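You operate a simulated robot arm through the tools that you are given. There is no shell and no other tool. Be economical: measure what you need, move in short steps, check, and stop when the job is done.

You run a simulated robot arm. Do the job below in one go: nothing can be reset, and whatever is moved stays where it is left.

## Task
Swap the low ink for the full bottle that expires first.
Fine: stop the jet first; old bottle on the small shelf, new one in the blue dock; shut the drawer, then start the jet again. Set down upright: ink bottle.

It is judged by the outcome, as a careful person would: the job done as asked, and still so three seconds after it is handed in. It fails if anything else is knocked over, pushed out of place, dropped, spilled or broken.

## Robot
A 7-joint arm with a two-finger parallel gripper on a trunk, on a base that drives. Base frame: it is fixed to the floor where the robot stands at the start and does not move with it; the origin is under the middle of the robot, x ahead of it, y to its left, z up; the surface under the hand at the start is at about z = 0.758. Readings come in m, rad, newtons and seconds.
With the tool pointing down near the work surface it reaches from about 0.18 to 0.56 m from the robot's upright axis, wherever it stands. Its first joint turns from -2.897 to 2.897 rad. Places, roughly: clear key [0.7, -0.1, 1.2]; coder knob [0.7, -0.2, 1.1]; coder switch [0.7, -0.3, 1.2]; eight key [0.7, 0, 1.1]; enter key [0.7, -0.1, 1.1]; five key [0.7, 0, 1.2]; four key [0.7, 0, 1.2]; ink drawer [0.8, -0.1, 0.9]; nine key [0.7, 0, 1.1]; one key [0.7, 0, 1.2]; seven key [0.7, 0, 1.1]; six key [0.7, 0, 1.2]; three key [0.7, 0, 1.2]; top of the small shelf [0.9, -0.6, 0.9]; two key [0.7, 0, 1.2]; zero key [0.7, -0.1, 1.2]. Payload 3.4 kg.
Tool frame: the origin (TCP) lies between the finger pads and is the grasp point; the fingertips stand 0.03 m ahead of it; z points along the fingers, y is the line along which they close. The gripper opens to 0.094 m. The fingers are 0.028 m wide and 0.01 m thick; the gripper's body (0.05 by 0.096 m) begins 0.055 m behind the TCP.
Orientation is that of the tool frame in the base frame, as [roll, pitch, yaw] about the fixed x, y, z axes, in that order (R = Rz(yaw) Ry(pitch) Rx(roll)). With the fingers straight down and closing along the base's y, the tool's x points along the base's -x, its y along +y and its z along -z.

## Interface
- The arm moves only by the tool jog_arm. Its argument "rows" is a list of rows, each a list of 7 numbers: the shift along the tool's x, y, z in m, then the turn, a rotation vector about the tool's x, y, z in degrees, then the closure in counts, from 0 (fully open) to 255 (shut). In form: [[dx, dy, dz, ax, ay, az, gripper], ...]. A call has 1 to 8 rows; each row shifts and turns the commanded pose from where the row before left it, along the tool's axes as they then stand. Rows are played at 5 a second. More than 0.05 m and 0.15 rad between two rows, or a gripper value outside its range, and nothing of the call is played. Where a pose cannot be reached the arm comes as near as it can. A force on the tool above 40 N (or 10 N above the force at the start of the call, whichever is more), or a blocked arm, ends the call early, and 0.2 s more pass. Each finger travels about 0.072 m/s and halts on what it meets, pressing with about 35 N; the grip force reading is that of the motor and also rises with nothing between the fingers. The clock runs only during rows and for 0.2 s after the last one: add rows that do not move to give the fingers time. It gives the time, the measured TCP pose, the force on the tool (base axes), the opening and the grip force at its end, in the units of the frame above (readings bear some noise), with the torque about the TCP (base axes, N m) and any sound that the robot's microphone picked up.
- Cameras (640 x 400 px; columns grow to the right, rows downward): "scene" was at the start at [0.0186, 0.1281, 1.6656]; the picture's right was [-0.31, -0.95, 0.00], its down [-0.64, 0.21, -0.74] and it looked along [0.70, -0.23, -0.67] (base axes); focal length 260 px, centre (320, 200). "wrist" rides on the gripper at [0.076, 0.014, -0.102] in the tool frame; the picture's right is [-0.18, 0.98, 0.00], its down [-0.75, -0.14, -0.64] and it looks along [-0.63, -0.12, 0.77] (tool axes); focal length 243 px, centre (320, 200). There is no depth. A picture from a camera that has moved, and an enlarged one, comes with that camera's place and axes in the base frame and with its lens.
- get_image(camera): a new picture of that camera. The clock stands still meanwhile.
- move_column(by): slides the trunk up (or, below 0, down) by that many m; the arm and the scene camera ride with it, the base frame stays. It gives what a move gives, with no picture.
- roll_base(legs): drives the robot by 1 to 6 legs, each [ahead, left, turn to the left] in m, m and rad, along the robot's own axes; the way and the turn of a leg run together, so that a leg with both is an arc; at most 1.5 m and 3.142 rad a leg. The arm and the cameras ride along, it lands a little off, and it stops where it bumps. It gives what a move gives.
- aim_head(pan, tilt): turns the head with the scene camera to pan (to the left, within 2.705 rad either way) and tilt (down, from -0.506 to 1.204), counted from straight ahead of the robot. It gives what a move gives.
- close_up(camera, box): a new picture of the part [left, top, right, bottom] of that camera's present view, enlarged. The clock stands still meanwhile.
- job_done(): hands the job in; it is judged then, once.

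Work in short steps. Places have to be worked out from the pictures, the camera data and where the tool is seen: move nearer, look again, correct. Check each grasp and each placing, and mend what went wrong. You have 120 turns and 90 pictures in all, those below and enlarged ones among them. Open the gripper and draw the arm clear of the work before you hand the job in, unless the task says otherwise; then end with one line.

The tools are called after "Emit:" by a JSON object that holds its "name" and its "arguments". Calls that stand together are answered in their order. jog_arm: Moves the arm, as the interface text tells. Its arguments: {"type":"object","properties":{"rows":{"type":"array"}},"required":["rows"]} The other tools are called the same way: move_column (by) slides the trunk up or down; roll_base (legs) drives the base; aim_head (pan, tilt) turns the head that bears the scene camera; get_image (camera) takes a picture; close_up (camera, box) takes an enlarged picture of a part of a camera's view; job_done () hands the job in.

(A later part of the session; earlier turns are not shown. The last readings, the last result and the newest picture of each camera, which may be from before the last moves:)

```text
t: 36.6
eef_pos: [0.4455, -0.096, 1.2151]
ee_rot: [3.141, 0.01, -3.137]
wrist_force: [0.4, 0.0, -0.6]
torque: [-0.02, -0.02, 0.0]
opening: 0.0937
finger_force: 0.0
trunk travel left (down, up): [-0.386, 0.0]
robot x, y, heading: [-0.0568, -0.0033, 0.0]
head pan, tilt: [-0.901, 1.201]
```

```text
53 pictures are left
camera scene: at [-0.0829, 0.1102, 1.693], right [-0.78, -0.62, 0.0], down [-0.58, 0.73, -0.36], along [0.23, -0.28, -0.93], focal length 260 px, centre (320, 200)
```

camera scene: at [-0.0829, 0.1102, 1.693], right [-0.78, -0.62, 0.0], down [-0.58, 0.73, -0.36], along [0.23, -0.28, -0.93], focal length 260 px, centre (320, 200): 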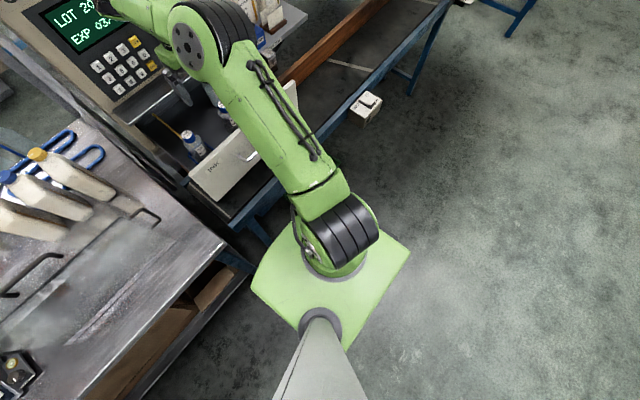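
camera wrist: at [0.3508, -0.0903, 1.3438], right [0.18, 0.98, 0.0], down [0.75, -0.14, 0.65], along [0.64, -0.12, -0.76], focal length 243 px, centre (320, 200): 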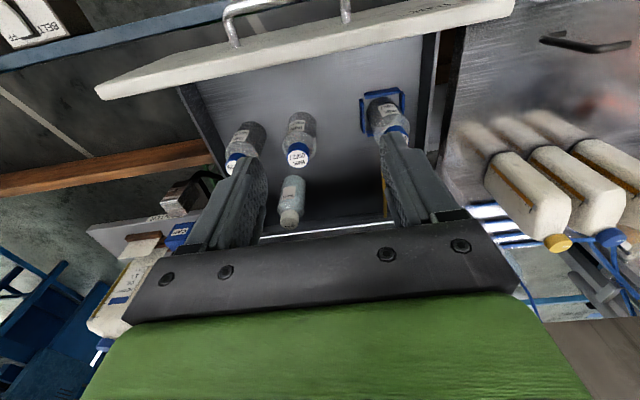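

The base looks small (≈0.15 m half-size), so it may get closer to the table. I scout: drive right to y≈-0.43, a bit ahead, and look at the free left-front part of the shelf.

Emit:
{"name": "roll_base", "arguments": {"legs": [[0, -0.43, 0], [0.1, 0, 0]]}}

Emit:
{"name": "aim_head", "arguments": {"pan": -0.1, "tilt": 0.95}}

Emit:
{"name": "get_image", "arguments": {"camera": "scene"}}

Emit:
{"name": "get_image", "arguments": {"camera": "wrist"}}

```text
t: 40.0
eef_pos: [0.5456, -0.534, 1.2159]
ee_rot: [3.14, 0.01, 3.139]
wrist_force: [0.2, -0.4, -0.5]
torque: [0.03, 0.01, -0.03]
opening: 0.0941
finger_force: 0.1
trunk travel left (down, up): [-0.386, 0.0]
robot x, y, heading: [0.0422, -0.4371, -0.007]
head pan, tilt: [-0.901, 1.201]
```

```text
t: 41.1
eef_pos: [0.5454, -0.5342, 1.2154]
ee_rot: [-3.141, 0.011, 3.14]
wrist_force: [-0.1, -0.3, -0.2]
torque: [0.04, -0.05, 0.01]
opening: 0.0941
finger_force: 0.1
trunk travel left (down, up): [-0.386, 0.0]
robot x, y, heading: [0.0463, -0.4339, -0.007]
head pan, tilt: [-0.099, 0.949]
```

```text
52 pictures are left
camera scene: at [0.0561, -0.2876, 1.7091], right [-0.1, -0.99, 0.0], down [-0.81, 0.09, -0.58], along [0.58, -0.06, -0.81], focal length 260 px, centre (320, 200)
```

scene: 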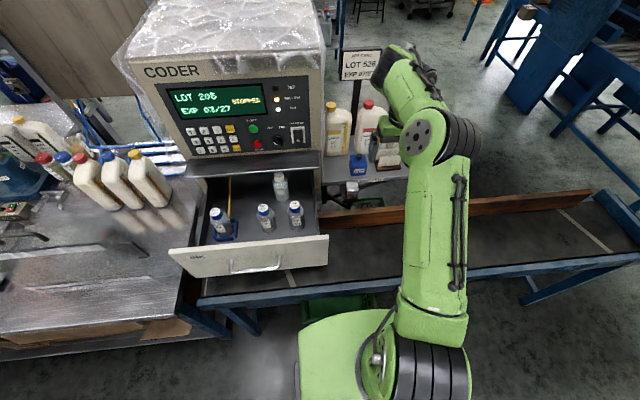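

```text
51 pictures are left
camera wrist: at [0.4691, -0.5195, 1.3163], right [0.19, 0.98, 0.0], down [0.75, -0.14, 0.65], along [0.64, -0.12, -0.76], focal length 243 px, centre (320, 200)
```

wrist: 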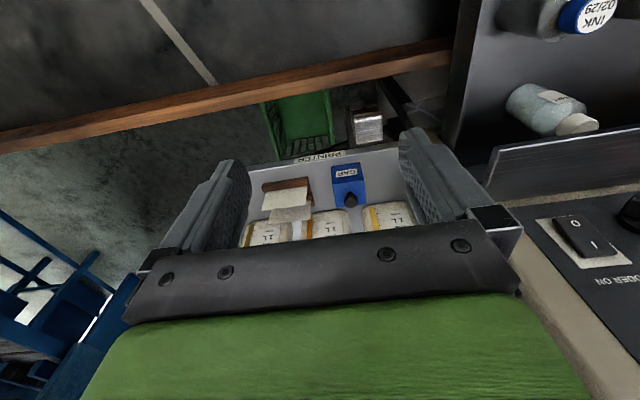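

No bump so far (x≈0.045). I try 0.08 m more ahead and look closely at the shelf.

Emit:
{"name": "roll_base", "arguments": {"legs": [[0.08, 0, 0]]}}

Emit:
{"name": "close_up", "arguments": {"camera": "scene", "box": [300, 90, 440, 230]}}

Emit:
{"name": "get_image", "arguments": {"camera": "wrist"}}

```text
t: 41.9
eef_pos: [0.556, -0.5344, 1.2155]
ee_rot: [3.142, 0.01, 3.136]
wrist_force: [0.6, 0.9, 0.1]
torque: [0.0, 0.02, 0.02]
opening: 0.094
finger_force: 0.0
trunk travel left (down, up): [-0.386, 0.0]
robot x, y, heading: [0.0564, -0.4333, -0.001]
head pan, tilt: [-0.099, 0.949]
stopped in leg 1: the robot was blocked; the commanded pose is now the measured one
```

```text
2.86 times, centred on (370, 160) of scene
camera zoom: at [0.0687, -0.2876, 1.7091], right [-0.1, -0.99, 0.0], down [-0.81, 0.08, -0.58], along [0.58, -0.06, -0.81], focal length 744 px, centre (177, 314)
```

zoom: 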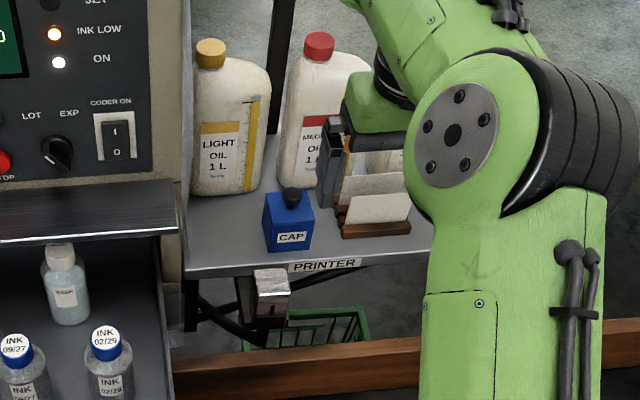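

```text
49 pictures are left
camera wrist: at [0.4812, -0.5196, 1.3162], right [0.19, 0.98, 0.0], down [0.75, -0.14, 0.65], along [0.64, -0.12, -0.76], focal length 243 px, centre (320, 200)
```

wrist: 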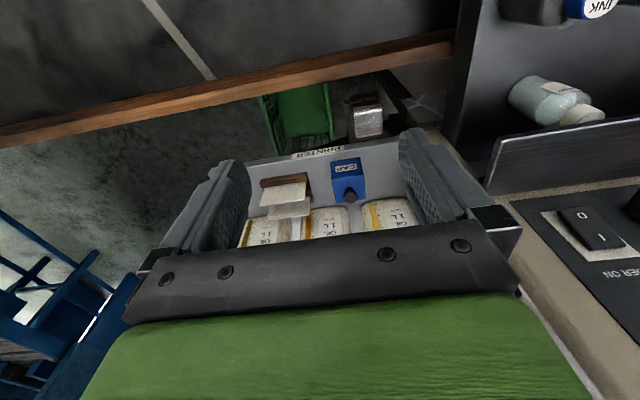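

The base is blocked at x≈0.057. Free shelf spot: around (0.765,-0.425) at z≈0.90. I test whether the arm can reach that spot with a 45° tilted hand.

Emit:
{"name": "jog_arm", "arguments": {"rows": [[0, 0.015, 0, 0, -7.5, 0, 100], [0, 0.015, 0, 0, -7.5, 0, 100], [0, 0.015, 0, 0, -7.5, 0, 100], [0, 0.015, 0, 0, -7.5, 0, 100], [0, 0.02, 0, 0, -7.5, 0, 100], [0, 0.02, 0, 0, -7.5, 0, 100]]}}

Emit:
{"name": "jog_arm", "arguments": {"rows": [[0.03, 0, 0.03, 0, 0, 0, 100], [0.03, 0, 0.03, 0, 0, 0, 100], [0.03, 0, 0.03, 0, 0, 0, 100], [-0.03, 0, 0.03, 0, 0, 0, 100], [-0.03, 0, 0.03, 0, 0, 0, 100], [-0.03, 0, 0.03, 0, 0, 0, 100], [-0.03, 0, 0.03, 0, 0, 0, 100]]}}

```text
t: 43.3
eef_pos: [0.556, -0.4324, 1.2157]
ee_rot: [3.141, 0.799, 3.137]
wrist_force: [0.8, 0.8, 0.1]
torque: [-0.05, 0.01, -0.02]
opening: 0.0572
finger_force: 0.0
trunk travel left (down, up): [-0.386, 0.0]
robot x, y, heading: [0.0514, -0.43, -0.006]
head pan, tilt: [-0.099, 0.949]
```

```text
t: 44.9
eef_pos: [0.7284, -0.4351, 1.0885]
ee_rot: [-3.14, 0.796, 3.141]
wrist_force: [1.4, -1.1, 0.5]
torque: [0.01, 0.0, 0.0]
opening: 0.0571
finger_force: 0.0
trunk travel left (down, up): [-0.386, 0.0]
robot x, y, heading: [0.0557, -0.4384, -0.01]
head pan, tilt: [-0.099, 0.949]
```

No limit hit yet at x=0.728. I go on a little to find the limit.

Emit:
{"name": "jog_arm", "arguments": {"rows": [[-0.015, 0, 0.015, 0, 0, 0, 100], [-0.015, 0, 0.015, 0, 0, 0, 100], [0.02, 0, 0.02, 0, 0, 0, 100], [-0.01, 0, 0.01, 0, 0, 0, 100]]}}

Emit:
{"name": "get_image", "arguments": {"camera": "wrist"}}

Emit:
{"name": "close_up", "arguments": {"camera": "scene", "box": [300, 90, 440, 230]}}

```text
t: 45.9
eef_pos: [0.7676, -0.4391, 1.0641]
ee_rot: [-3.142, 0.798, 3.139]
wrist_force: [0.1, 0.1, 0.4]
torque: [0.01, 0.0, 0.03]
opening: 0.0572
finger_force: 0.0
out of reach, approached as far as the arm can: row 3, 4
trunk travel left (down, up): [-0.386, 0.0]
robot x, y, heading: [0.0538, -0.4317, -0.003]
head pan, tilt: [-0.099, 0.949]
```

```text
48 pictures are left
camera wrist: at [0.6425, -0.4251, 1.0809], right [0.13, 0.98, 0.13], down [0.07, -0.14, 0.99], along [0.99, -0.12, -0.08], focal length 243 px, centre (320, 200)
```

wrist: 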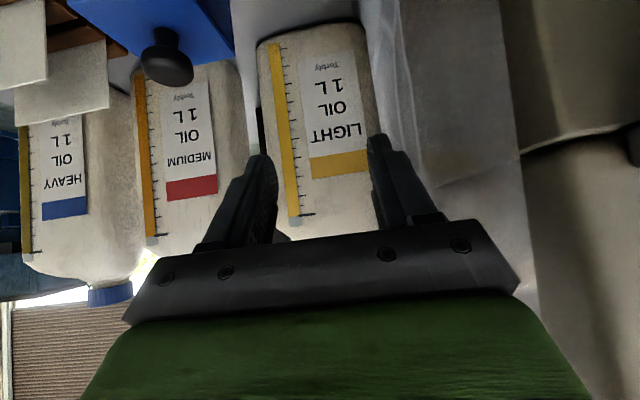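

```text
2.86 times, centred on (370, 160) of scene
camera zoom: at [0.0674, -0.2873, 1.7091], right [-0.1, -0.99, 0.0], down [-0.81, 0.08, -0.58], along [0.58, -0.06, -0.81], focal length 744 px, centre (177, 314)
```

zoom: 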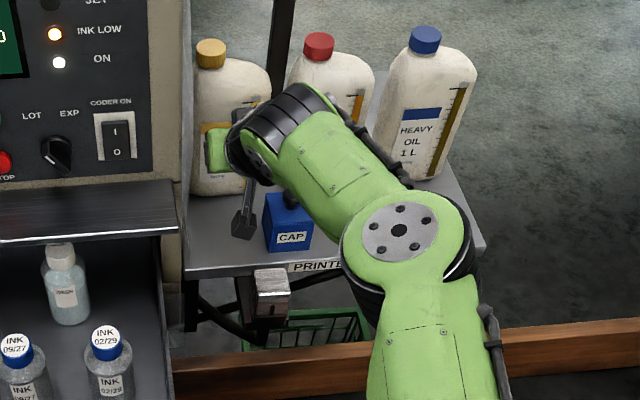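

At 45° the arm reaches x≈0.767 (0.714 from the axis), enough for the shelf spot. To grasp in the drawer with such a tilt the camera must be on top, so I retreat and try flipping the hand 180° about its axis.

Emit:
{"name": "jog_arm", "arguments": {"rows": [[0.03, 0, -0.03, 0, 0, 0, 100], [0.03, 0, -0.03, 0, 0, 0, 100], [0.03, 0, -0.03, 0, 0, 0, 100], [0.03, 0, -0.03, 0, 0, 0, 100], [-0.03, 0, -0.03, 0, 0, 0, 100], [-0.03, 0, -0.03, 0, 0, 0, 100], [-0.03, 0, -0.03, 0, 0, 0, 100]]}}

Emit:
{"name": "jog_arm", "arguments": {"rows": [[0, 0, 0, 0, 0, 8.5, 100], [0, 0, 0, 0, 0, 8.5, 100], [0, 0, 0, 0, 0, 8.5, 100], [0, 0, 0, 0, 0, 8.5, 100], [0, 0, 0, 0, 0, 8.5, 100], [0, 0, 0, 0, 0, 8.5, 100], [0, 0, 0, 0, 0, 8.5, 100], [0, 0, 0, 0, 0, 8.5, 100]]}}

Emit:
{"name": "jog_arm", "arguments": {"rows": [[0, 0, 0, 0, 0, 8.5, 100], [0, 0, 0, 0, 0, 8.5, 100], [0, 0, 0, 0, 0, 8.5, 100], [0, 0, 0, 0, 0, 8.5, 100], [0, 0, 0, 0, 0, 8.5, 100], [0, 0, 0, 0, 0, 8.5, 100], [0, 0, 0, 0, 0, 8.5, 100], [0, 0, 0, 0, 0, 8.5, 100]]}}

```text
t: 47.5
eef_pos: [0.5959, -0.4395, 1.1926]
ee_rot: [-3.139, 0.797, 3.137]
wrist_force: [0.8, 0.1, -0.2]
torque: [0.02, -0.01, 0.0]
opening: 0.0572
finger_force: 0.2
trunk travel left (down, up): [-0.386, 0.0]
robot x, y, heading: [0.0553, -0.4348, -0.002]
head pan, tilt: [-0.099, 0.949]
```

```text
t: 49.3
eef_pos: [0.5968, -0.4406, 1.1913]
ee_rot: [2.382, 0.268, 1.84]
wrist_force: [-0.2, -0.6, 1.0]
torque: [-0.04, -0.01, 0.03]
opening: 0.0571
finger_force: 0.0
trunk travel left (down, up): [-0.386, 0.0]
robot x, y, heading: [0.0545, -0.436, -0.0]
head pan, tilt: [-0.099, 0.949]
```

```text
t: 51.1
eef_pos: [0.5974, -0.4412, 1.1908]
ee_rot: [2.526, -0.543, 0.937]
wrist_force: [-0.3, 0.9, -0.5]
torque: [-0.02, -0.01, 0.0]
opening: 0.0572
finger_force: 0.1
trunk travel left (down, up): [-0.386, 0.0]
robot x, y, heading: [0.0526, -0.4322, -0.006]
head pan, tilt: [-0.099, 0.949]
```

The flip works so far; finish it, and steepen the tilt to about 53°.

Emit:
{"name": "jog_arm", "arguments": {"rows": [[0, 0, 0, 0, 0, 8.5, 60], [0, 0, 0, 0, 0, 8.5, 60], [0, 0, 0, 0, 0, 8.5, 60], [0, 0, 0, 0, 0, 8.5, 60], [0, 0, 0, 0, 0, 8.5, 60], [0, 0, 0, 0, 0, 1.5, 60], [0, 0, 0, 0, -8.5, 0, 60]]}}

```text
t: 52.7
eef_pos: [0.5979, -0.4398, 1.1909]
ee_rot: [3.14, -0.647, -0.006]
wrist_force: [0.3, -0.6, 0.5]
torque: [0.0, -0.04, 0.0]
opening: 0.072
finger_force: 0.1
trunk travel left (down, up): [-0.386, 0.0]
robot x, y, heading: [0.0532, -0.4321, -0.003]
head pan, tilt: [-0.099, 0.949]
```

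Tilt is now 53°, camera on top. I drive so the hand hovers above the docked bottle.

Emit:
{"name": "roll_base", "arguments": {"legs": [[-0.06, 0, 0], [0, 0.42, 0]]}}

Emit:
{"name": "get_image", "arguments": {"camera": "wrist"}}

Emit:
{"name": "get_image", "arguments": {"camera": "scene"}}

```text
t: 55.8
eef_pos: [0.5369, -0.0285, 1.191]
ee_rot: [-3.14, -0.649, -0.002]
wrist_force: [0.4, 0.2, -0.3]
torque: [-0.02, -0.01, -0.02]
opening: 0.0719
finger_force: 0.0
trunk travel left (down, up): [-0.386, 0.0]
robot x, y, heading: [0.0007, -0.0228, -0.0]
head pan, tilt: [-0.099, 0.949]
```

```text
46 pictures are left
camera wrist: at [0.5384, -0.0435, 1.3184], right [-0.15, -0.98, -0.11], down [-0.99, 0.14, 0.06], along [-0.04, 0.12, -0.99], focal length 243 px, centre (320, 200)
```

wrist: 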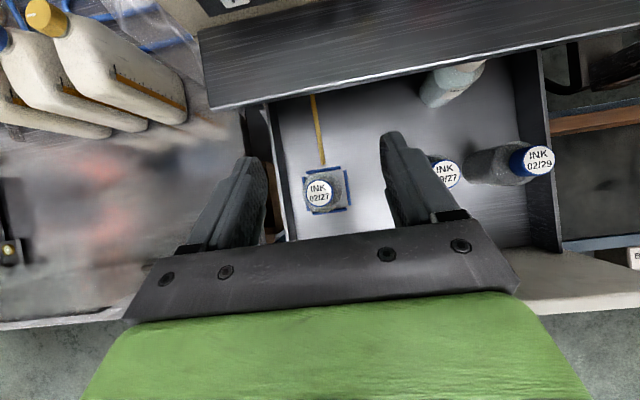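

```text
45 pictures are left
camera scene: at [0.0078, 0.1216, 1.7091], right [-0.1, -0.99, 0.0], down [-0.81, 0.08, -0.58], along [0.58, -0.06, -0.81], focal length 260 px, centre (320, 200)
```

scene: 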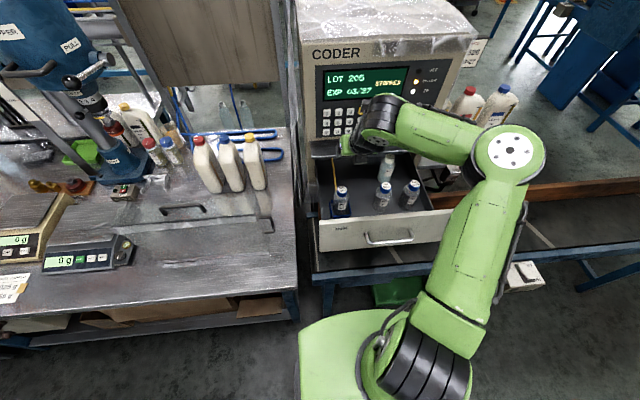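

Great top view: docked cap at about (0.535,-0.009), new bottle cap (0.535,-0.153). I descend part-way over the docked cap.

Emit:
{"name": "jog_arm", "arguments": {"rows": [[-0.0288, -0.01, 0.0347, 0, 0, 0, 60], [-0.0288, -0.01, 0.0347, 0, 0, 0, 60], [0, 0, 0, 0, 0, 0, 60]]}}

Emit:
{"name": "get_image", "arguments": {"camera": "wrist"}}

Emit:
{"name": "close_up", "arguments": {"camera": "scene", "box": [290, 80, 470, 260]}}

```text
t: 56.6
eef_pos: [0.5354, -0.0116, 1.0995]
ee_rot: [-3.14, -0.649, -0.001]
wrist_force: [-0.3, 0.2, -0.1]
torque: [-0.02, 0.01, -0.01]
opening: 0.0719
finger_force: 0.0
trunk travel left (down, up): [-0.386, 0.0]
robot x, y, heading: [-0.0045, -0.0276, -0.003]
head pan, tilt: [-0.099, 0.949]
```

```text
44 pictures are left
camera wrist: at [0.5351, -0.025, 1.2266], right [-0.15, -0.98, -0.11], down [-0.99, 0.14, 0.06], along [-0.04, 0.12, -0.99], focal length 243 px, centre (320, 200)
```

wrist: 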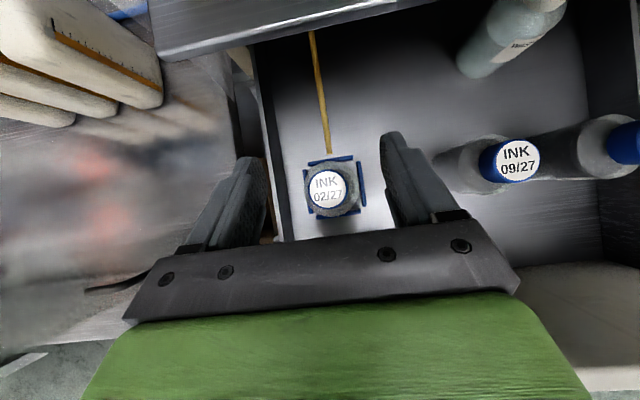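

```text
2.22 times, centred on (380, 170) of scene
camera zoom: at [0.0071, 0.1204, 1.7092], right [-0.1, -0.99, 0.0], down [-0.81, 0.08, -0.58], along [0.58, -0.06, -0.81], focal length 578 px, centre (187, 267)
```

zoom: 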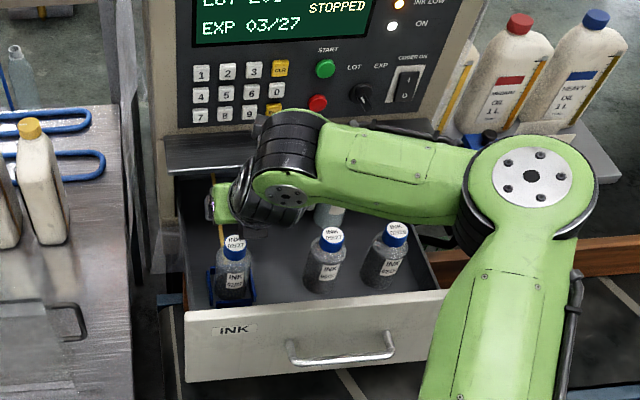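

Aligned over the 02/27 cap. I descend to cap height and close.

Emit:
{"name": "jog_arm", "arguments": {"rows": [[-0.022, -0.003, 0.0282, 0, 0, 0, 60], [-0.022, 0, 0.0282, 0, 0, 0, 60], [0, 0, 0, 0, 0, 0, 60]]}}

Emit:
{"name": "get_image", "arguments": {"camera": "wrist"}}

Emit:
{"name": "close_up", "arguments": {"camera": "scene", "box": [290, 80, 470, 260]}}

```text
t: 57.4
eef_pos: [0.5328, -0.0074, 1.0296]
ee_rot: [-3.14, -0.651, 0.0]
wrist_force: [-0.6, 0.5, -1.2]
torque: [-0.04, -0.01, -0.01]
opening: 0.072
finger_force: 0.1
trunk travel left (down, up): [-0.386, 0.0]
robot x, y, heading: [-0.0045, -0.0267, -0.002]
head pan, tilt: [-0.099, 0.949]
```

```text
42 pictures are left
camera wrist: at [0.5325, -0.0218, 1.1557], right [-0.15, -0.98, -0.11], down [-0.99, 0.14, 0.06], along [-0.04, 0.12, -0.99], focal length 243 px, centre (320, 200)
```

wrist: 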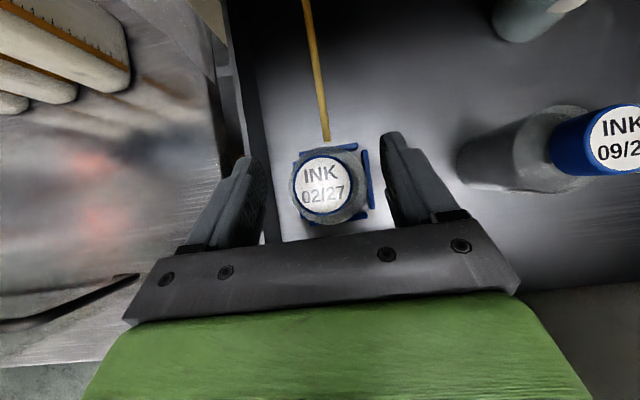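

```text
2.22 times, centred on (380, 170) of scene
camera zoom: at [0.0075, 0.1214, 1.7091], right [-0.1, -0.99, 0.0], down [-0.81, 0.08, -0.58], along [0.58, -0.06, -0.81], focal length 578 px, centre (187, 267)
```

zoom: 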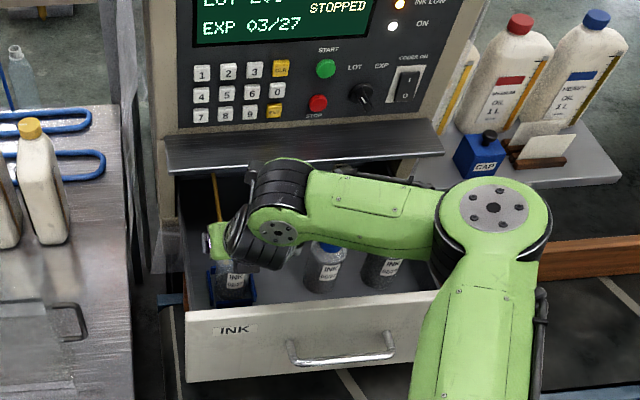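

Triangulating, cap top is about 1.022, so I lower 8 mm more and close on the cap.

Emit:
{"name": "jog_arm", "arguments": {"rows": [[-0.0032, 0, 0.0076, 0, 0, 0, 60], [0, 0, 0, 0, 0, 0, 120], [0, 0, 0, 0, 0, 0, 180], [0, 0, 0, 0, 0, 0, 255], [0, 0, 0, 0, 0, 0, 255], [0, 0, 0, 0, 0, 0, 255]]}}

Emit:
{"name": "get_image", "arguments": {"camera": "wrist"}}

```text
t: 58.8
eef_pos: [0.5346, -0.0066, 1.0234]
ee_rot: [-3.139, -0.655, -0.003]
wrist_force: [1.7, -0.5, 26.0]
torque: [0.06, -0.2, 0.0]
opening: 0.0381
finger_force: 34.7
trunk travel left (down, up): [-0.386, 0.0]
robot x, y, heading: [-0.0082, -0.0267, -0.002]
head pan, tilt: [-0.099, 0.949]
```

```text
40 pictures are left
camera wrist: at [0.5334, -0.0216, 1.1507], right [-0.15, -0.98, -0.11], down [-0.99, 0.14, 0.05], along [-0.03, 0.12, -0.99], focal length 243 px, centre (320, 200)
```

wrist: 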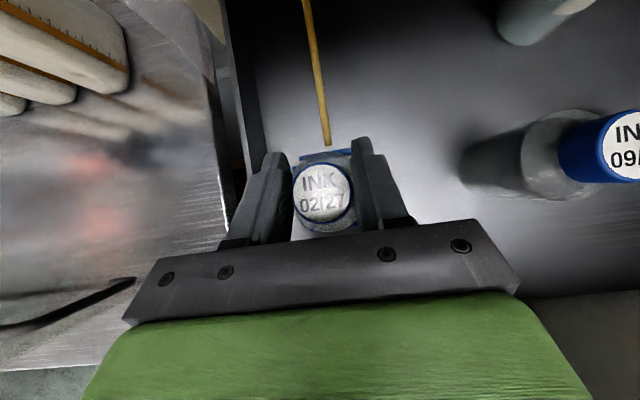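

The fingers seem to be riding on the shoulder (26 N up). I reopen a bit, raise 6 mm and re-close to hold the cap cleanly.

Emit:
{"name": "jog_arm", "arguments": {"rows": [[0, 0, 0, 0, 0, 0, 110], [0, 0, 0, 0, 0, 0, 110], [0.0036, 0, -0.0048, 0, 0, 0, 110], [0, 0, 0, 0, 0, 0, 255], [0, 0, 0, 0, 0, 0, 255], [0, 0, 0, 0, 0, 0, 255]]}}

```text
t: 60.2
eef_pos: [0.5362, -0.0078, 1.0269]
ee_rot: [-3.141, -0.649, -0.002]
wrist_force: [0.0, -0.3, 0.0]
torque: [0.0, 0.0, 0.02]
opening: 0.0371
finger_force: 34.6
trunk travel left (down, up): [-0.386, 0.0]
robot x, y, heading: [-0.0042, -0.0284, 0.004]
head pan, tilt: [-0.099, 0.949]
```

Clean cap grip (37 mm, no side load). I lift straight up slowly and check.

Emit:
{"name": "jog_arm", "arguments": {"rows": [[0.012, 0, -0.016, 0, 0, 0, 255], [0.018, 0, -0.024, 0, 0, 0, 255], [0.018, 0, -0.024, 0, 0, 0, 255], [0.018, 0, -0.024, 0, 0, 0, 255], [0.018, 0, -0.024, 0, 0, 0, 255], [0.018, 0, -0.024, 0, 0, 0, 255], [0.018, 0, -0.024, 0, 0, 0, 255]]}}

Emit:
{"name": "get_image", "arguments": {"camera": "scene"}}

Emit:
{"name": "get_image", "arguments": {"camera": "wrist"}}

```text
t: 61.8
eef_pos: [0.5327, -0.0073, 1.2281]
ee_rot: [3.141, -0.649, 0.0]
wrist_force: [0.0, -0.5, -0.2]
torque: [0.02, 0.0, 0.01]
opening: 0.0372
finger_force: 34.8
trunk travel left (down, up): [-0.386, 0.0]
robot x, y, heading: [-0.0035, -0.0236, 0.001]
head pan, tilt: [-0.099, 0.949]
```

```text
39 pictures are left
camera scene: at [0.007, 0.1214, 1.7091], right [-0.1, -0.99, 0.0], down [-0.81, 0.08, -0.58], along [0.58, -0.06, -0.81], focal length 260 px, centre (320, 200)
```

scene: 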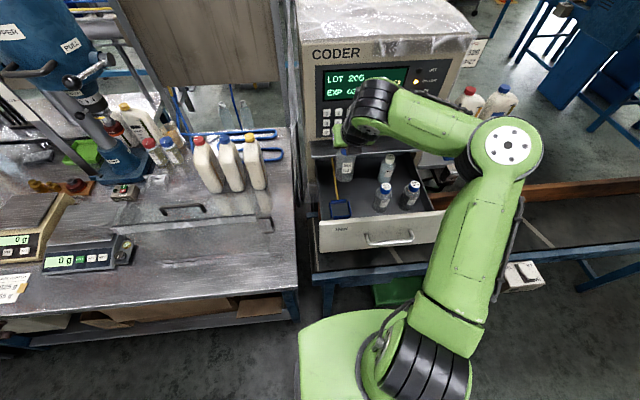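

```text
38 pictures are left
camera wrist: at [0.5331, -0.0219, 1.3549], right [-0.15, -0.98, -0.11], down [-0.99, 0.14, 0.06], along [-0.04, 0.12, -0.99], focal length 243 px, centre (320, 200)
```

wrist: 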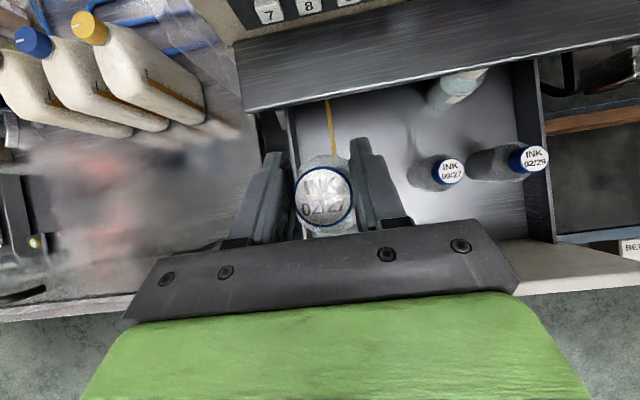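

The old bottle is lifted and the dock is empty. I raise a bit more and drive right to the shelf position.

Emit:
{"name": "jog_arm", "arguments": {"rows": [[0.015, 0, -0.02, 0, 0, 0, 255], [0, 0, 0, 0, 0, 0, 255]]}}

Emit:
{"name": "roll_base", "arguments": {"legs": [[0, -0.41, 0], [0.055, 0, 0]]}}

Emit:
{"name": "get_image", "arguments": {"camera": "scene"}}

```text
t: 62.4
eef_pos: [0.534, -0.0078, 1.2528]
ee_rot: [-3.141, -0.648, -0.001]
wrist_force: [-0.6, 0.0, 0.3]
torque: [-0.01, -0.03, 0.01]
opening: 0.0365
finger_force: 34.3
trunk travel left (down, up): [-0.386, 0.0]
robot x, y, heading: [-0.0056, -0.0272, -0.003]
head pan, tilt: [-0.099, 0.949]
```

```text
t: 65.5
eef_pos: [0.5889, -0.4245, 1.2523]
ee_rot: [-3.141, -0.648, -0.002]
wrist_force: [0.8, -0.4, -0.8]
torque: [-0.02, 0.03, 0.02]
opening: 0.0366
finger_force: 34.1
trunk travel left (down, up): [-0.386, 0.0]
robot x, y, heading: [0.0517, -0.4475, -0.0]
head pan, tilt: [-0.099, 0.949]
```

```text
37 pictures are left
camera scene: at [0.0623, -0.296, 1.7092], right [-0.1, -0.99, 0.0], down [-0.81, 0.08, -0.58], along [0.58, -0.06, -0.81], focal length 260 px, centre (320, 200)
```

scene: 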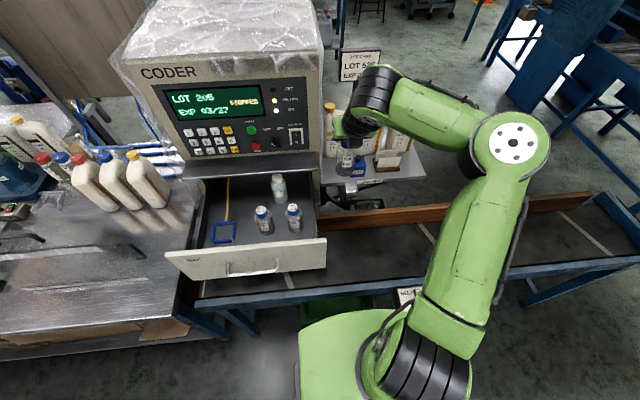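

Bottle is in front of the shelf. I lower to about 6 cm above shelf height and move forward part-way.

Emit:
{"name": "jog_arm", "arguments": {"rows": [[-0.0214, 0, 0.0283, 0, 0, 0, 255], [-0.0214, 0, 0.0283, 0, 0, 0, 255], [-0.0214, 0, 0.0283, 0, 0, 0, 255], [-0.0214, 0, 0.0283, 0, 0, 0, 255], [0.0319, 0, 0.0241, 0, 0, 0, 255], [0.0319, 0, 0.0241, 0, 0, 0, 255], [0.0319, 0, 0.0241, 0, 0, 0, 255]]}}

Emit:
{"name": "get_image", "arguments": {"camera": "wrist"}}

Emit:
{"name": "close_up", "arguments": {"camera": "scene", "box": [290, 90, 450, 250]}}

```text
t: 67.1
eef_pos: [0.709, -0.4259, 1.1086]
ee_rot: [3.137, -0.646, 0.0]
wrist_force: [0.1, -0.3, 0.3]
torque: [-0.03, 0.03, 0.0]
opening: 0.0361
finger_force: 35.2
trunk travel left (down, up): [-0.386, 0.0]
robot x, y, heading: [0.0521, -0.4407, 0.001]
head pan, tilt: [-0.099, 0.949]
```

```text
36 pictures are left
camera wrist: at [0.7096, -0.4407, 1.2354], right [-0.15, -0.98, -0.11], down [-0.99, 0.14, 0.06], along [-0.04, 0.12, -0.99], focal length 243 px, centre (320, 200)
```

wrist: 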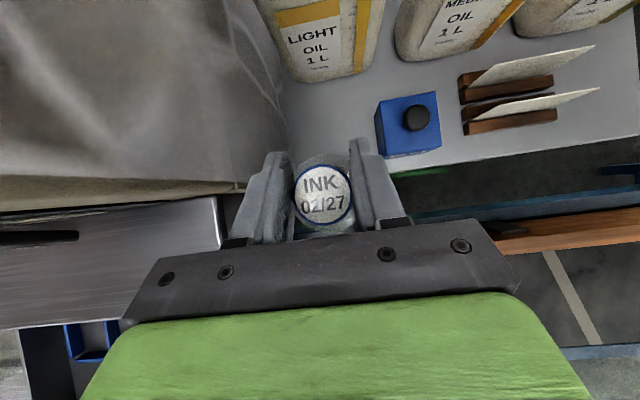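

```text
2.50 times, centred on (370, 170) of scene
camera zoom: at [0.0636, -0.2942, 1.709], right [-0.1, -0.99, 0.0], down [-0.81, 0.08, -0.58], along [0.58, -0.06, -0.81], focal length 651 px, centre (195, 275)
```

zoom: 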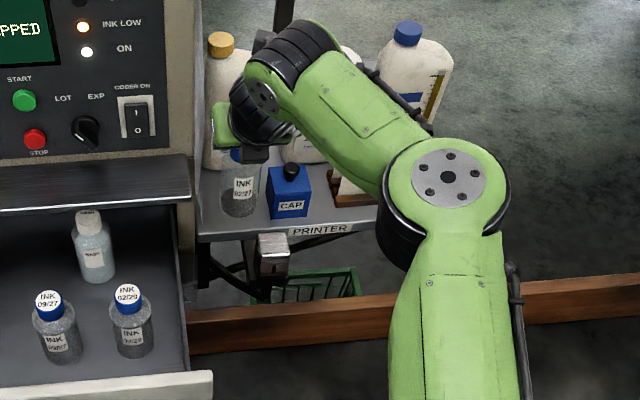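

I zoom the wrist view to locate the shelf's front edge and CAP block precisely.

Emit:
{"name": "close_up", "arguments": {"camera": "wrist", "box": [260, 60, 460, 190]}}

Emit:
{"name": "close_up", "arguments": {"camera": "scene", "box": [330, 130, 390, 180]}}

```text
3.08 times, centred on (360, 125) of wrist
camera zoom: at [0.7096, -0.4407, 1.2354], right [-0.15, -0.98, -0.11], down [-0.99, 0.14, 0.06], along [-0.04, 0.12, -0.99], focal length 746 px, centre (197, 431)
```

zoom: 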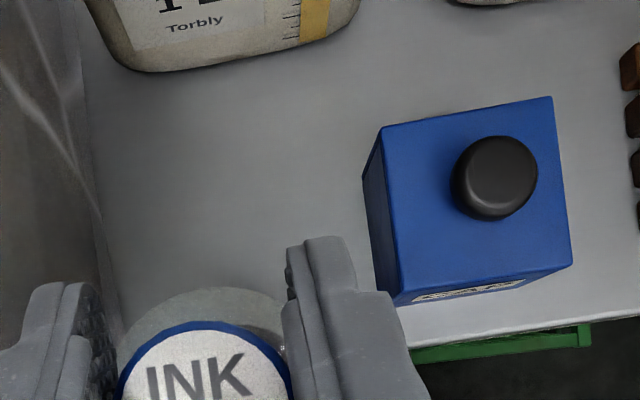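

```text
8.00 times, centred on (360, 155) of scene
camera zoom: at [0.0636, -0.2942, 1.709], right [-0.1, -0.99, 0.0], down [-0.81, 0.08, -0.58], along [0.58, -0.06, -0.81], focal length 2083 px, centre (0, 560)
```

zoom: 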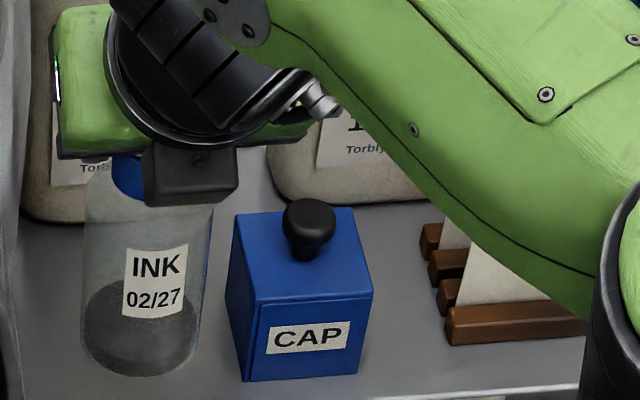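

Shelf edge at x≈0.717; free strip y −0.374…−0.49. I shift to y≈−0.433 and move forward to x≈0.757 while lowering to ~1.06.

Emit:
{"name": "jog_arm", "arguments": {"rows": [[0.0191, 0.007, 0.0145, 0, 0, 0, 255], [0.0191, 0, 0.0145, 0, 0, 0, 255], [-0.0145, 0, 0.0191, 0, 0, 0, 255], [-0.0145, 0, 0.0191, 0, 0, 0, 255], [0, 0, 0, 0, 0, 0, 255]]}}

Emit:
{"name": "close_up", "arguments": {"camera": "scene", "box": [320, 110, 400, 190]}}

Emit:
{"name": "close_up", "arguments": {"camera": "wrist", "box": [220, 60, 460, 230]}}

```text
t: 68.3
eef_pos: [0.7307, -0.4404, 1.0554]
ee_rot: [3.139, -0.648, -0.002]
wrist_force: [-1.0, 0.3, -0.7]
torque: [-0.02, 0.01, 0.01]
opening: 0.0359
finger_force: 35.2
out of reach, approached as far as the arm can: row 1, 2
trunk travel left (down, up): [-0.386, 0.0]
robot x, y, heading: [0.0462, -0.4467, -0.001]
head pan, tilt: [-0.099, 0.949]
```

```text
5.00 times, centred on (360, 150) of scene
camera zoom: at [0.0611, -0.2959, 1.7092], right [-0.1, -0.99, 0.0], down [-0.81, 0.08, -0.58], along [0.58, -0.06, -0.81], focal length 1302 px, centre (120, 450)
```

zoom: 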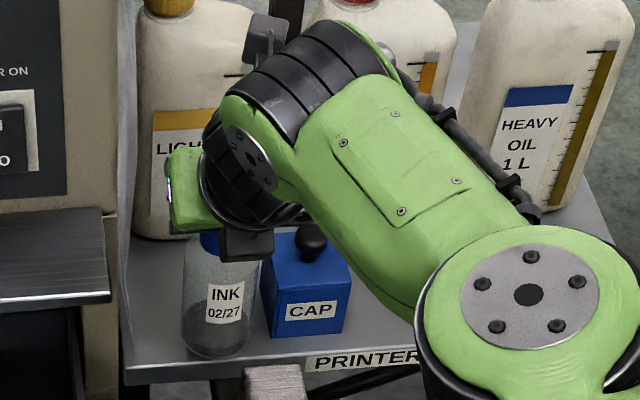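

```text
2.35 times, centred on (340, 145) of wrist
camera zoom: at [0.7303, -0.4549, 1.1821], right [-0.15, -0.98, -0.11], down [-0.99, 0.14, 0.06], along [-0.04, 0.12, -0.99], focal length 571 px, centre (273, 329)
```

zoom: 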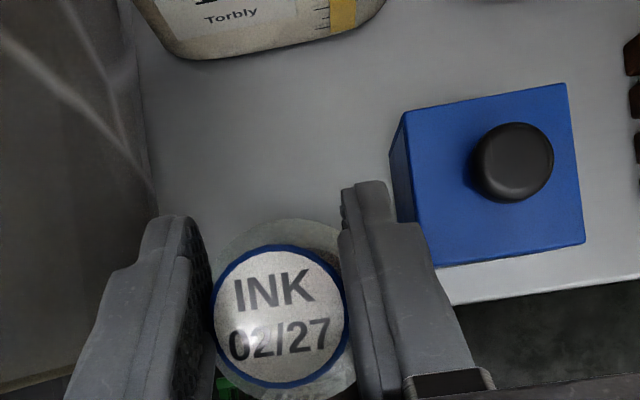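

At this tilt the arm reaches x≈0.73; lower gives more. I nudge the base ahead 1 cm and lower 5 mm while pushing forward; later I can re-grasp at a flatter tilt to move it further in.

Emit:
{"name": "roll_base", "arguments": {"legs": [[0.01, 0.004, 0]]}}

Emit:
{"name": "jog_arm", "arguments": {"rows": [[-0.003, 0, 0.004, 0, 0, 0, 255], [0.008, 0, 0.006, 0, 0, 0, 255], [0, 0, 0, 0, 0, 0, 255]]}}

```text
t: 69.2
eef_pos: [0.7404, -0.4362, 1.0545]
ee_rot: [3.141, -0.647, -0.002]
wrist_force: [0.6, -0.3, -0.7]
torque: [0.0, -0.02, -0.02]
opening: 0.0358
finger_force: 35.0
trunk travel left (down, up): [-0.386, 0.0]
robot x, y, heading: [0.056, -0.4391, -0.004]
head pan, tilt: [-0.099, 0.949]
stopped in leg 1: the robot was blocked; the commanded pose is now the measured one
```

```text
t: 70.0
eef_pos: [0.7414, -0.4406, 1.0504]
ee_rot: [3.14, -0.652, 0.0]
wrist_force: [-0.5, -0.6, -0.5]
torque: [-0.03, 0.02, -0.02]
opening: 0.0361
finger_force: 34.8
out of reach, approached as far as the arm can: row 2
trunk travel left (down, up): [-0.386, 0.0]
robot x, y, heading: [0.0579, -0.4387, -0.004]
head pan, tilt: [-0.099, 0.949]
```

x=0.741 now. I lower in small steps to feel the shelf.

Emit:
{"name": "jog_arm", "arguments": {"rows": [[-0.0018, 0, 0.0024, 0, 0, 0, 255], [-0.0018, 0, 0.0024, 0, 0, 0, 255], [0, 0, 0, 0, 0, 0, 255]]}}

Emit:
{"name": "close_up", "arguments": {"camera": "scene", "box": [330, 130, 380, 180]}}

```text
t: 70.8
eef_pos: [0.7406, -0.4415, 1.0443]
ee_rot: [3.141, -0.649, 0.0]
wrist_force: [0.6, 1.1, -0.8]
torque: [0.01, -0.02, -0.02]
opening: 0.0359
finger_force: 35.0
trunk travel left (down, up): [-0.386, 0.0]
robot x, y, heading: [0.0581, -0.439, -0.003]
head pan, tilt: [-0.099, 0.949]
```

```text
8.00 times, centred on (355, 155) of scene
camera zoom: at [0.0704, -0.2924, 1.7091], right [-0.1, -0.99, 0.0], down [-0.81, 0.08, -0.58], along [0.58, -0.06, -0.81], focal length 2083 px, centre (40, 560)
```

zoom: 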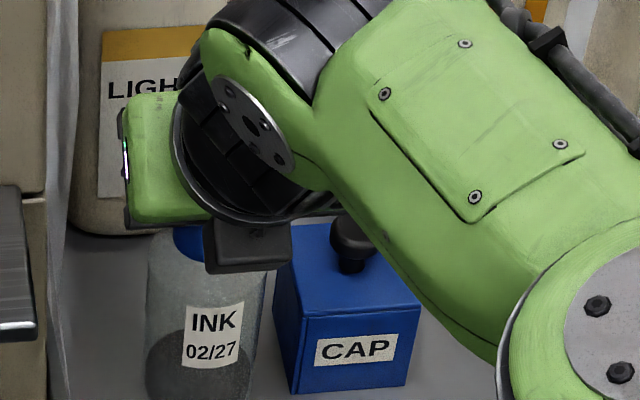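

No contact yet. I shift 6 mm away from the CAP block, 5 mm forward, and keep lowering in 3 mm steps.

Emit:
{"name": "jog_arm", "arguments": {"rows": [[0, -0.006, 0, 0, 0, 0, 255], [0.004, 0, 0.003, 0, 0, 0, 255], [-0.0018, 0, 0.0024, 0, 0, 0, 255], [-0.0018, 0, 0.0024, 0, 0, 0, 255], [0, 0, 0, 0, 0, 0, 255]]}}

Emit:
{"name": "close_up", "arguments": {"camera": "scene", "box": [325, 140, 385, 190]}}

```text
t: 72.0
eef_pos: [0.7389, -0.4377, 1.0405]
ee_rot: [-3.142, -0.649, -0.002]
wrist_force: [-0.3, -0.3, 0.6]
torque: [0.0, 0.01, 0.0]
opening: 0.0357
finger_force: 35.1
out of reach, approached as far as the arm can: row 2
trunk travel left (down, up): [-0.386, 0.0]
robot x, y, heading: [0.0577, -0.4394, 0.001]
head pan, tilt: [-0.099, 0.949]
```

```text
8.00 times, centred on (355, 165) of scene
camera zoom: at [0.0703, -0.2924, 1.7091], right [-0.1, -0.99, 0.0], down [-0.81, 0.08, -0.58], along [0.58, -0.06, -0.81], focal length 2083 px, centre (40, 480)
```

zoom: 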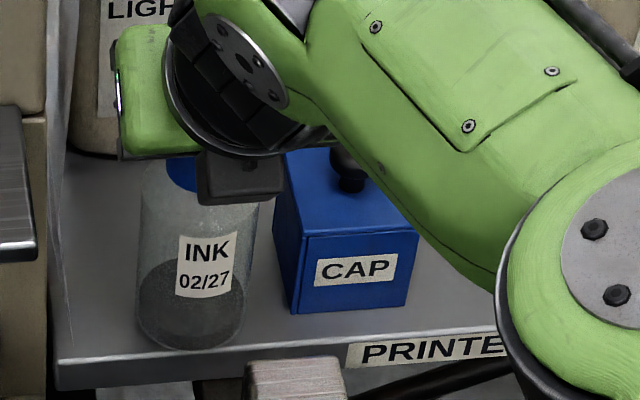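

The bottle is over the shelf just inside its front edge. I keep lowering until I feel contact.

Emit:
{"name": "jog_arm", "arguments": {"rows": [[-0.0018, 0, 0.0024, 0, 0, 0, 255], [-0.0018, 0, 0.0024, 0, 0, 0, 255], [-0.0018, 0, 0.0024, 0, 0, 0, 255], [0, 0, 0, 0, 0, 0, 255]]}}

```text
t: 73.0
eef_pos: [0.7389, -0.4378, 1.0348]
ee_rot: [-3.14, -0.654, -0.004]
wrist_force: [3.1, -0.7, 11.2]
torque: [0.01, -0.12, 0.01]
opening: 0.0354
finger_force: 34.7
trunk travel left (down, up): [-0.386, 0.0]
robot x, y, heading: [0.0569, -0.4378, -0.003]
head pan, tilt: [-0.099, 0.949]
```

Contact with the shelf (11 N). I release, pull the fingers back along the tool axis and check the bottle.

Emit:
{"name": "jog_arm", "arguments": {"rows": [[0, 0, 0, 0, 0, 0, 150], [0, 0, 0, 0, 0, 0, 92], [0, 0, 0, 0, 0, 0, 92], [0, 0, -0.03, 0, 0, 0, 92], [0, 0, -0.04, 0, 0, 0, 92]]}}

Emit:
{"name": "close_up", "arguments": {"camera": "scene", "box": [310, 110, 410, 190]}}

Emit:
{"name": "get_image", "arguments": {"camera": "wrist"}}

```text
t: 74.2
eef_pos: [0.6968, -0.4378, 1.0888]
ee_rot: [3.139, -0.65, 0.0]
wrist_force: [-0.3, 0.1, -0.4]
torque: [-0.04, -0.03, -0.01]
opening: 0.0601
finger_force: 0.1
trunk travel left (down, up): [-0.386, 0.0]
robot x, y, heading: [0.0562, -0.4398, -0.0]
head pan, tilt: [-0.099, 0.949]
```

```text
5.00 times, centred on (360, 150) of scene
camera zoom: at [0.0686, -0.2929, 1.7092], right [-0.1, -0.99, 0.0], down [-0.81, 0.08, -0.58], along [0.58, -0.06, -0.81], focal length 1302 px, centre (120, 450)
```

zoom: 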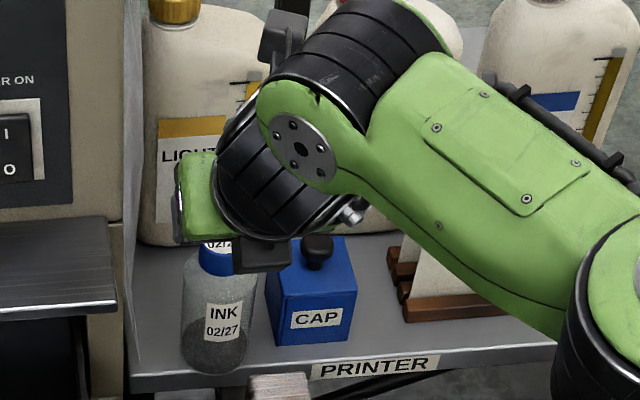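

```text
27 pictures are left
camera wrist: at [0.6963, -0.452, 1.2156], right [-0.15, -0.98, -0.11], down [-0.99, 0.14, 0.05], along [-0.04, 0.12, -0.99], focal length 243 px, centre (320, 200)
```

wrist: 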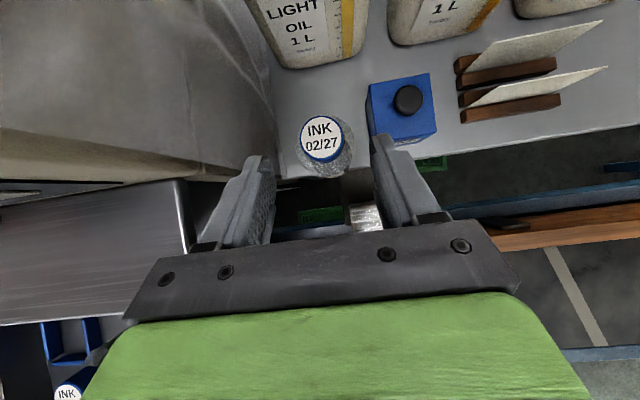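

The bottle stands upright but with its rim right at the shelf edge. I flatten the tilt to ~43° and re-grasp the cap to move it further in.

Emit:
{"name": "jog_arm", "arguments": {"rows": [[0, 0, 0, 0, 5, 0, 92], [0, 0, 0, 0, 5, 0, 92], [-0.0055, 0, 0.034, 0, 0, 0, 92], [-0.0055, 0, 0.0335, 0, 0, 0, 92], [0, 0, 0, 0, 0, 0, 92], [0, 0, 0, 0, 0, 0, 255], [0, 0, 0, 0, 0, 0, 255], [0, 0, 0, 0, 0, 0, 255]]}}

```text
t: 76.0
eef_pos: [0.7377, -0.436, 1.0348]
ee_rot: [-3.141, -0.824, -0.002]
wrist_force: [1.0, -0.8, 1.3]
torque: [-0.01, -0.06, -0.01]
opening: 0.0363
finger_force: 34.7
trunk travel left (down, up): [-0.386, 0.0]
robot x, y, heading: [0.0564, -0.4384, 0.002]
head pan, tilt: [-0.099, 0.949]
```

Gripped again. Lift 8 mm, go 28 mm forward, lower back until contact.

Emit:
{"name": "jog_arm", "arguments": {"rows": [[0.0058, 0, -0.0055, 0, 0, 0, 255], [0.0096, 0, 0.0103, 0, 0, 0, 255], [0.0096, 0, 0.0103, 0, 0, 0, 255], [0, 0, 0, 0, 0, 0, 255], [-0.0029, 0, 0.0027, 0, 0, 0, 255], [-0.0022, 0, 0.002, 0, 0, 0, 255], [-0.0014, 0, 0.0014, 0, 0, 0, 255], [0, 0, 0, 0, 0, 0, 255]]}}

```text
t: 77.8
eef_pos: [0.7644, -0.4387, 1.0336]
ee_rot: [-3.141, -0.826, -0.001]
wrist_force: [0.2, 0.2, 3.5]
torque: [0.13, -0.05, -0.02]
opening: 0.0359
finger_force: 35.0
out of reach, approached as far as the arm can: row 7
trunk travel left (down, up): [-0.386, 0.0]
robot x, y, heading: [0.0614, -0.4366, -0.002]
head pan, tilt: [-0.099, 0.949]
```

Now at x≈0.764 with light contact. I release, draw back along the tool, and check.

Emit:
{"name": "jog_arm", "arguments": {"rows": [[0, 0, 0, 0, 0, 0, 150], [0, 0, 0, 0, 0, 0, 92], [0, 0, 0, 0, 0, 0, 92], [0, 0, -0.03, 0, 0, 0, 92], [0, 0, -0.04, 0, 0, 0, 92], [0, 0, -0.04, 0, 0, 0, 92]]}}

Emit:
{"name": "close_up", "arguments": {"camera": "scene", "box": [310, 110, 410, 190]}}

```text
t: 79.2
eef_pos: [0.6842, -0.4396, 1.1091]
ee_rot: [3.14, -0.825, -0.003]
wrist_force: [-0.7, 0.8, 0.1]
torque: [0.01, -0.06, -0.05]
opening: 0.0602
finger_force: 0.1
trunk travel left (down, up): [-0.386, 0.0]
robot x, y, heading: [0.0592, -0.4415, 0.001]
head pan, tilt: [-0.099, 0.949]
```

```text
5.00 times, centred on (360, 150) of scene
camera zoom: at [0.0688, -0.2928, 1.7092], right [-0.1, -0.99, 0.0], down [-0.81, 0.08, -0.58], along [0.58, -0.06, -0.81], focal length 1302 px, centre (120, 450)
```

zoom: 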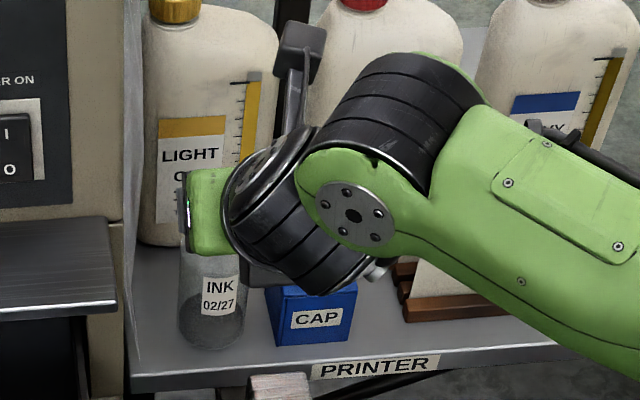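

The old bottle now stands well inside the shelf. I raise and retract the hand, restore the 53° tilt, and drive to above the 09/27 bottle.

Emit:
{"name": "jog_arm", "arguments": {"rows": [[0.0066, 0, -0.0369, 0, 0, 0, 60], [0.0066, 0, -0.0369, 0, 0, 0, 60], [0.0066, 0, -0.0369, 0, 0, 0, 60], [0.0066, 0, -0.0369, 0, 0, 0, 60], [0, 0, 0, 0, -5, 0, 60], [0, 0, 0, 0, -5, 0, 60]]}}

Emit:
{"name": "roll_base", "arguments": {"legs": [[-0.06, 0, 0], [0, 0.285, 0]]}}

Emit:
{"name": "get_image", "arguments": {"camera": "wrist"}}

```text
t: 80.6
eef_pos: [0.592, -0.4387, 1.2279]
ee_rot: [-3.141, -0.647, -0.002]
wrist_force: [-0.2, 0.7, 0.1]
torque: [0.0, -0.02, 0.02]
opening: 0.0717
finger_force: 0.1
trunk travel left (down, up): [-0.386, 0.0]
robot x, y, heading: [0.0618, -0.439, -0.005]
head pan, tilt: [-0.099, 0.949]
```

```text
t: 83.2
eef_pos: [0.5347, -0.1524, 1.2268]
ee_rot: [3.141, -0.65, -0.003]
wrist_force: [0.0, 0.3, 0.1]
torque: [-0.04, 0.0, -0.02]
opening: 0.0718
finger_force: 0.1
trunk travel left (down, up): [-0.386, 0.0]
robot x, y, heading: [0.0, -0.1501, 0.002]
head pan, tilt: [-0.099, 0.949]
```

```text
25 pictures are left
camera wrist: at [0.5348, -0.1666, 1.3537], right [-0.15, -0.98, -0.11], down [-0.99, 0.15, 0.06], along [-0.04, 0.12, -0.99], focal length 243 px, centre (320, 200)
```

wrist: 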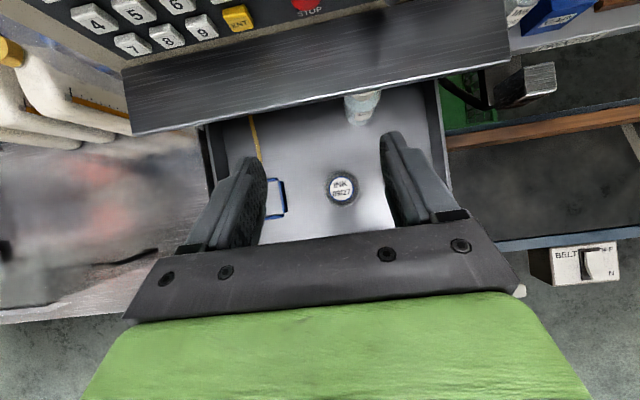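

M cap at about (0.533,-0.158). I shift 6 mm right and descend most of the way.

Emit:
{"name": "jog_arm", "arguments": {"rows": [[-0.024, 0.006, 0.0318, 0, 0, 0, 92], [-0.024, 0, 0.0318, 0, 0, 0, 92], [-0.024, 0, 0.0318, 0, 0, 0, 92], [-0.024, 0, 0.0318, 0, 0, 0, 92], [0, 0, 0, 0, 0, 0, 92]]}}

Emit:
{"name": "get_image", "arguments": {"camera": "wrist"}}

```text
t: 84.4
eef_pos: [0.5334, -0.1594, 1.0658]
ee_rot: [3.141, -0.65, -0.004]
wrist_force: [-0.5, -0.2, -0.1]
torque: [-0.02, 0.04, 0.01]
opening: 0.06
finger_force: 0.1
trunk travel left (down, up): [-0.386, 0.0]
robot x, y, heading: [-0.0011, -0.1505, -0.005]
head pan, tilt: [-0.099, 0.949]
```

```text
24 pictures are left
camera wrist: at [0.5333, -0.1734, 1.1936], right [-0.15, -0.98, -0.11], down [-0.99, 0.15, 0.06], along [-0.04, 0.12, -0.99], focal length 243 px, centre (320, 200)
```

wrist: 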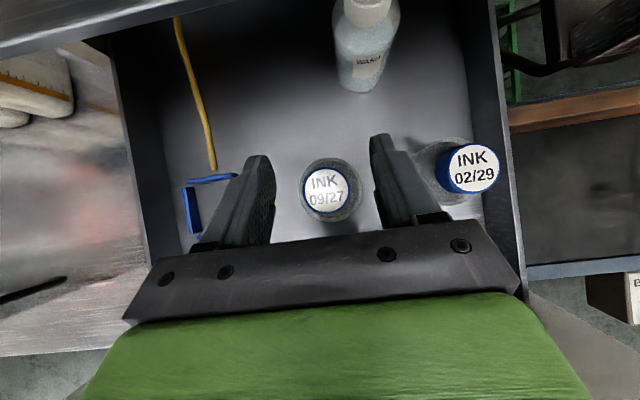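

Well centred on 09/27. Descend to cap height and close.

Emit:
{"name": "jog_arm", "arguments": {"rows": [[-0.0235, 0, 0.0312, 0, 0, 0, 92], [0, 0, 0, 0, 0, 0, 92], [0, 0, 0, 0, 0, 0, 255], [0, 0, 0, 0, 0, 0, 255], [0, 0, 0, 0, 0, 0, 255]]}}

```text
t: 85.6
eef_pos: [0.5346, -0.16, 1.0281]
ee_rot: [3.141, -0.649, -0.003]
wrist_force: [0.4, 1.1, 1.5]
torque: [-0.01, 0.02, -0.03]
opening: 0.0362
finger_force: 34.7
trunk travel left (down, up): [-0.386, 0.0]
robot x, y, heading: [0.0002, -0.1505, -0.003]
head pan, tilt: [-0.099, 0.949]
```

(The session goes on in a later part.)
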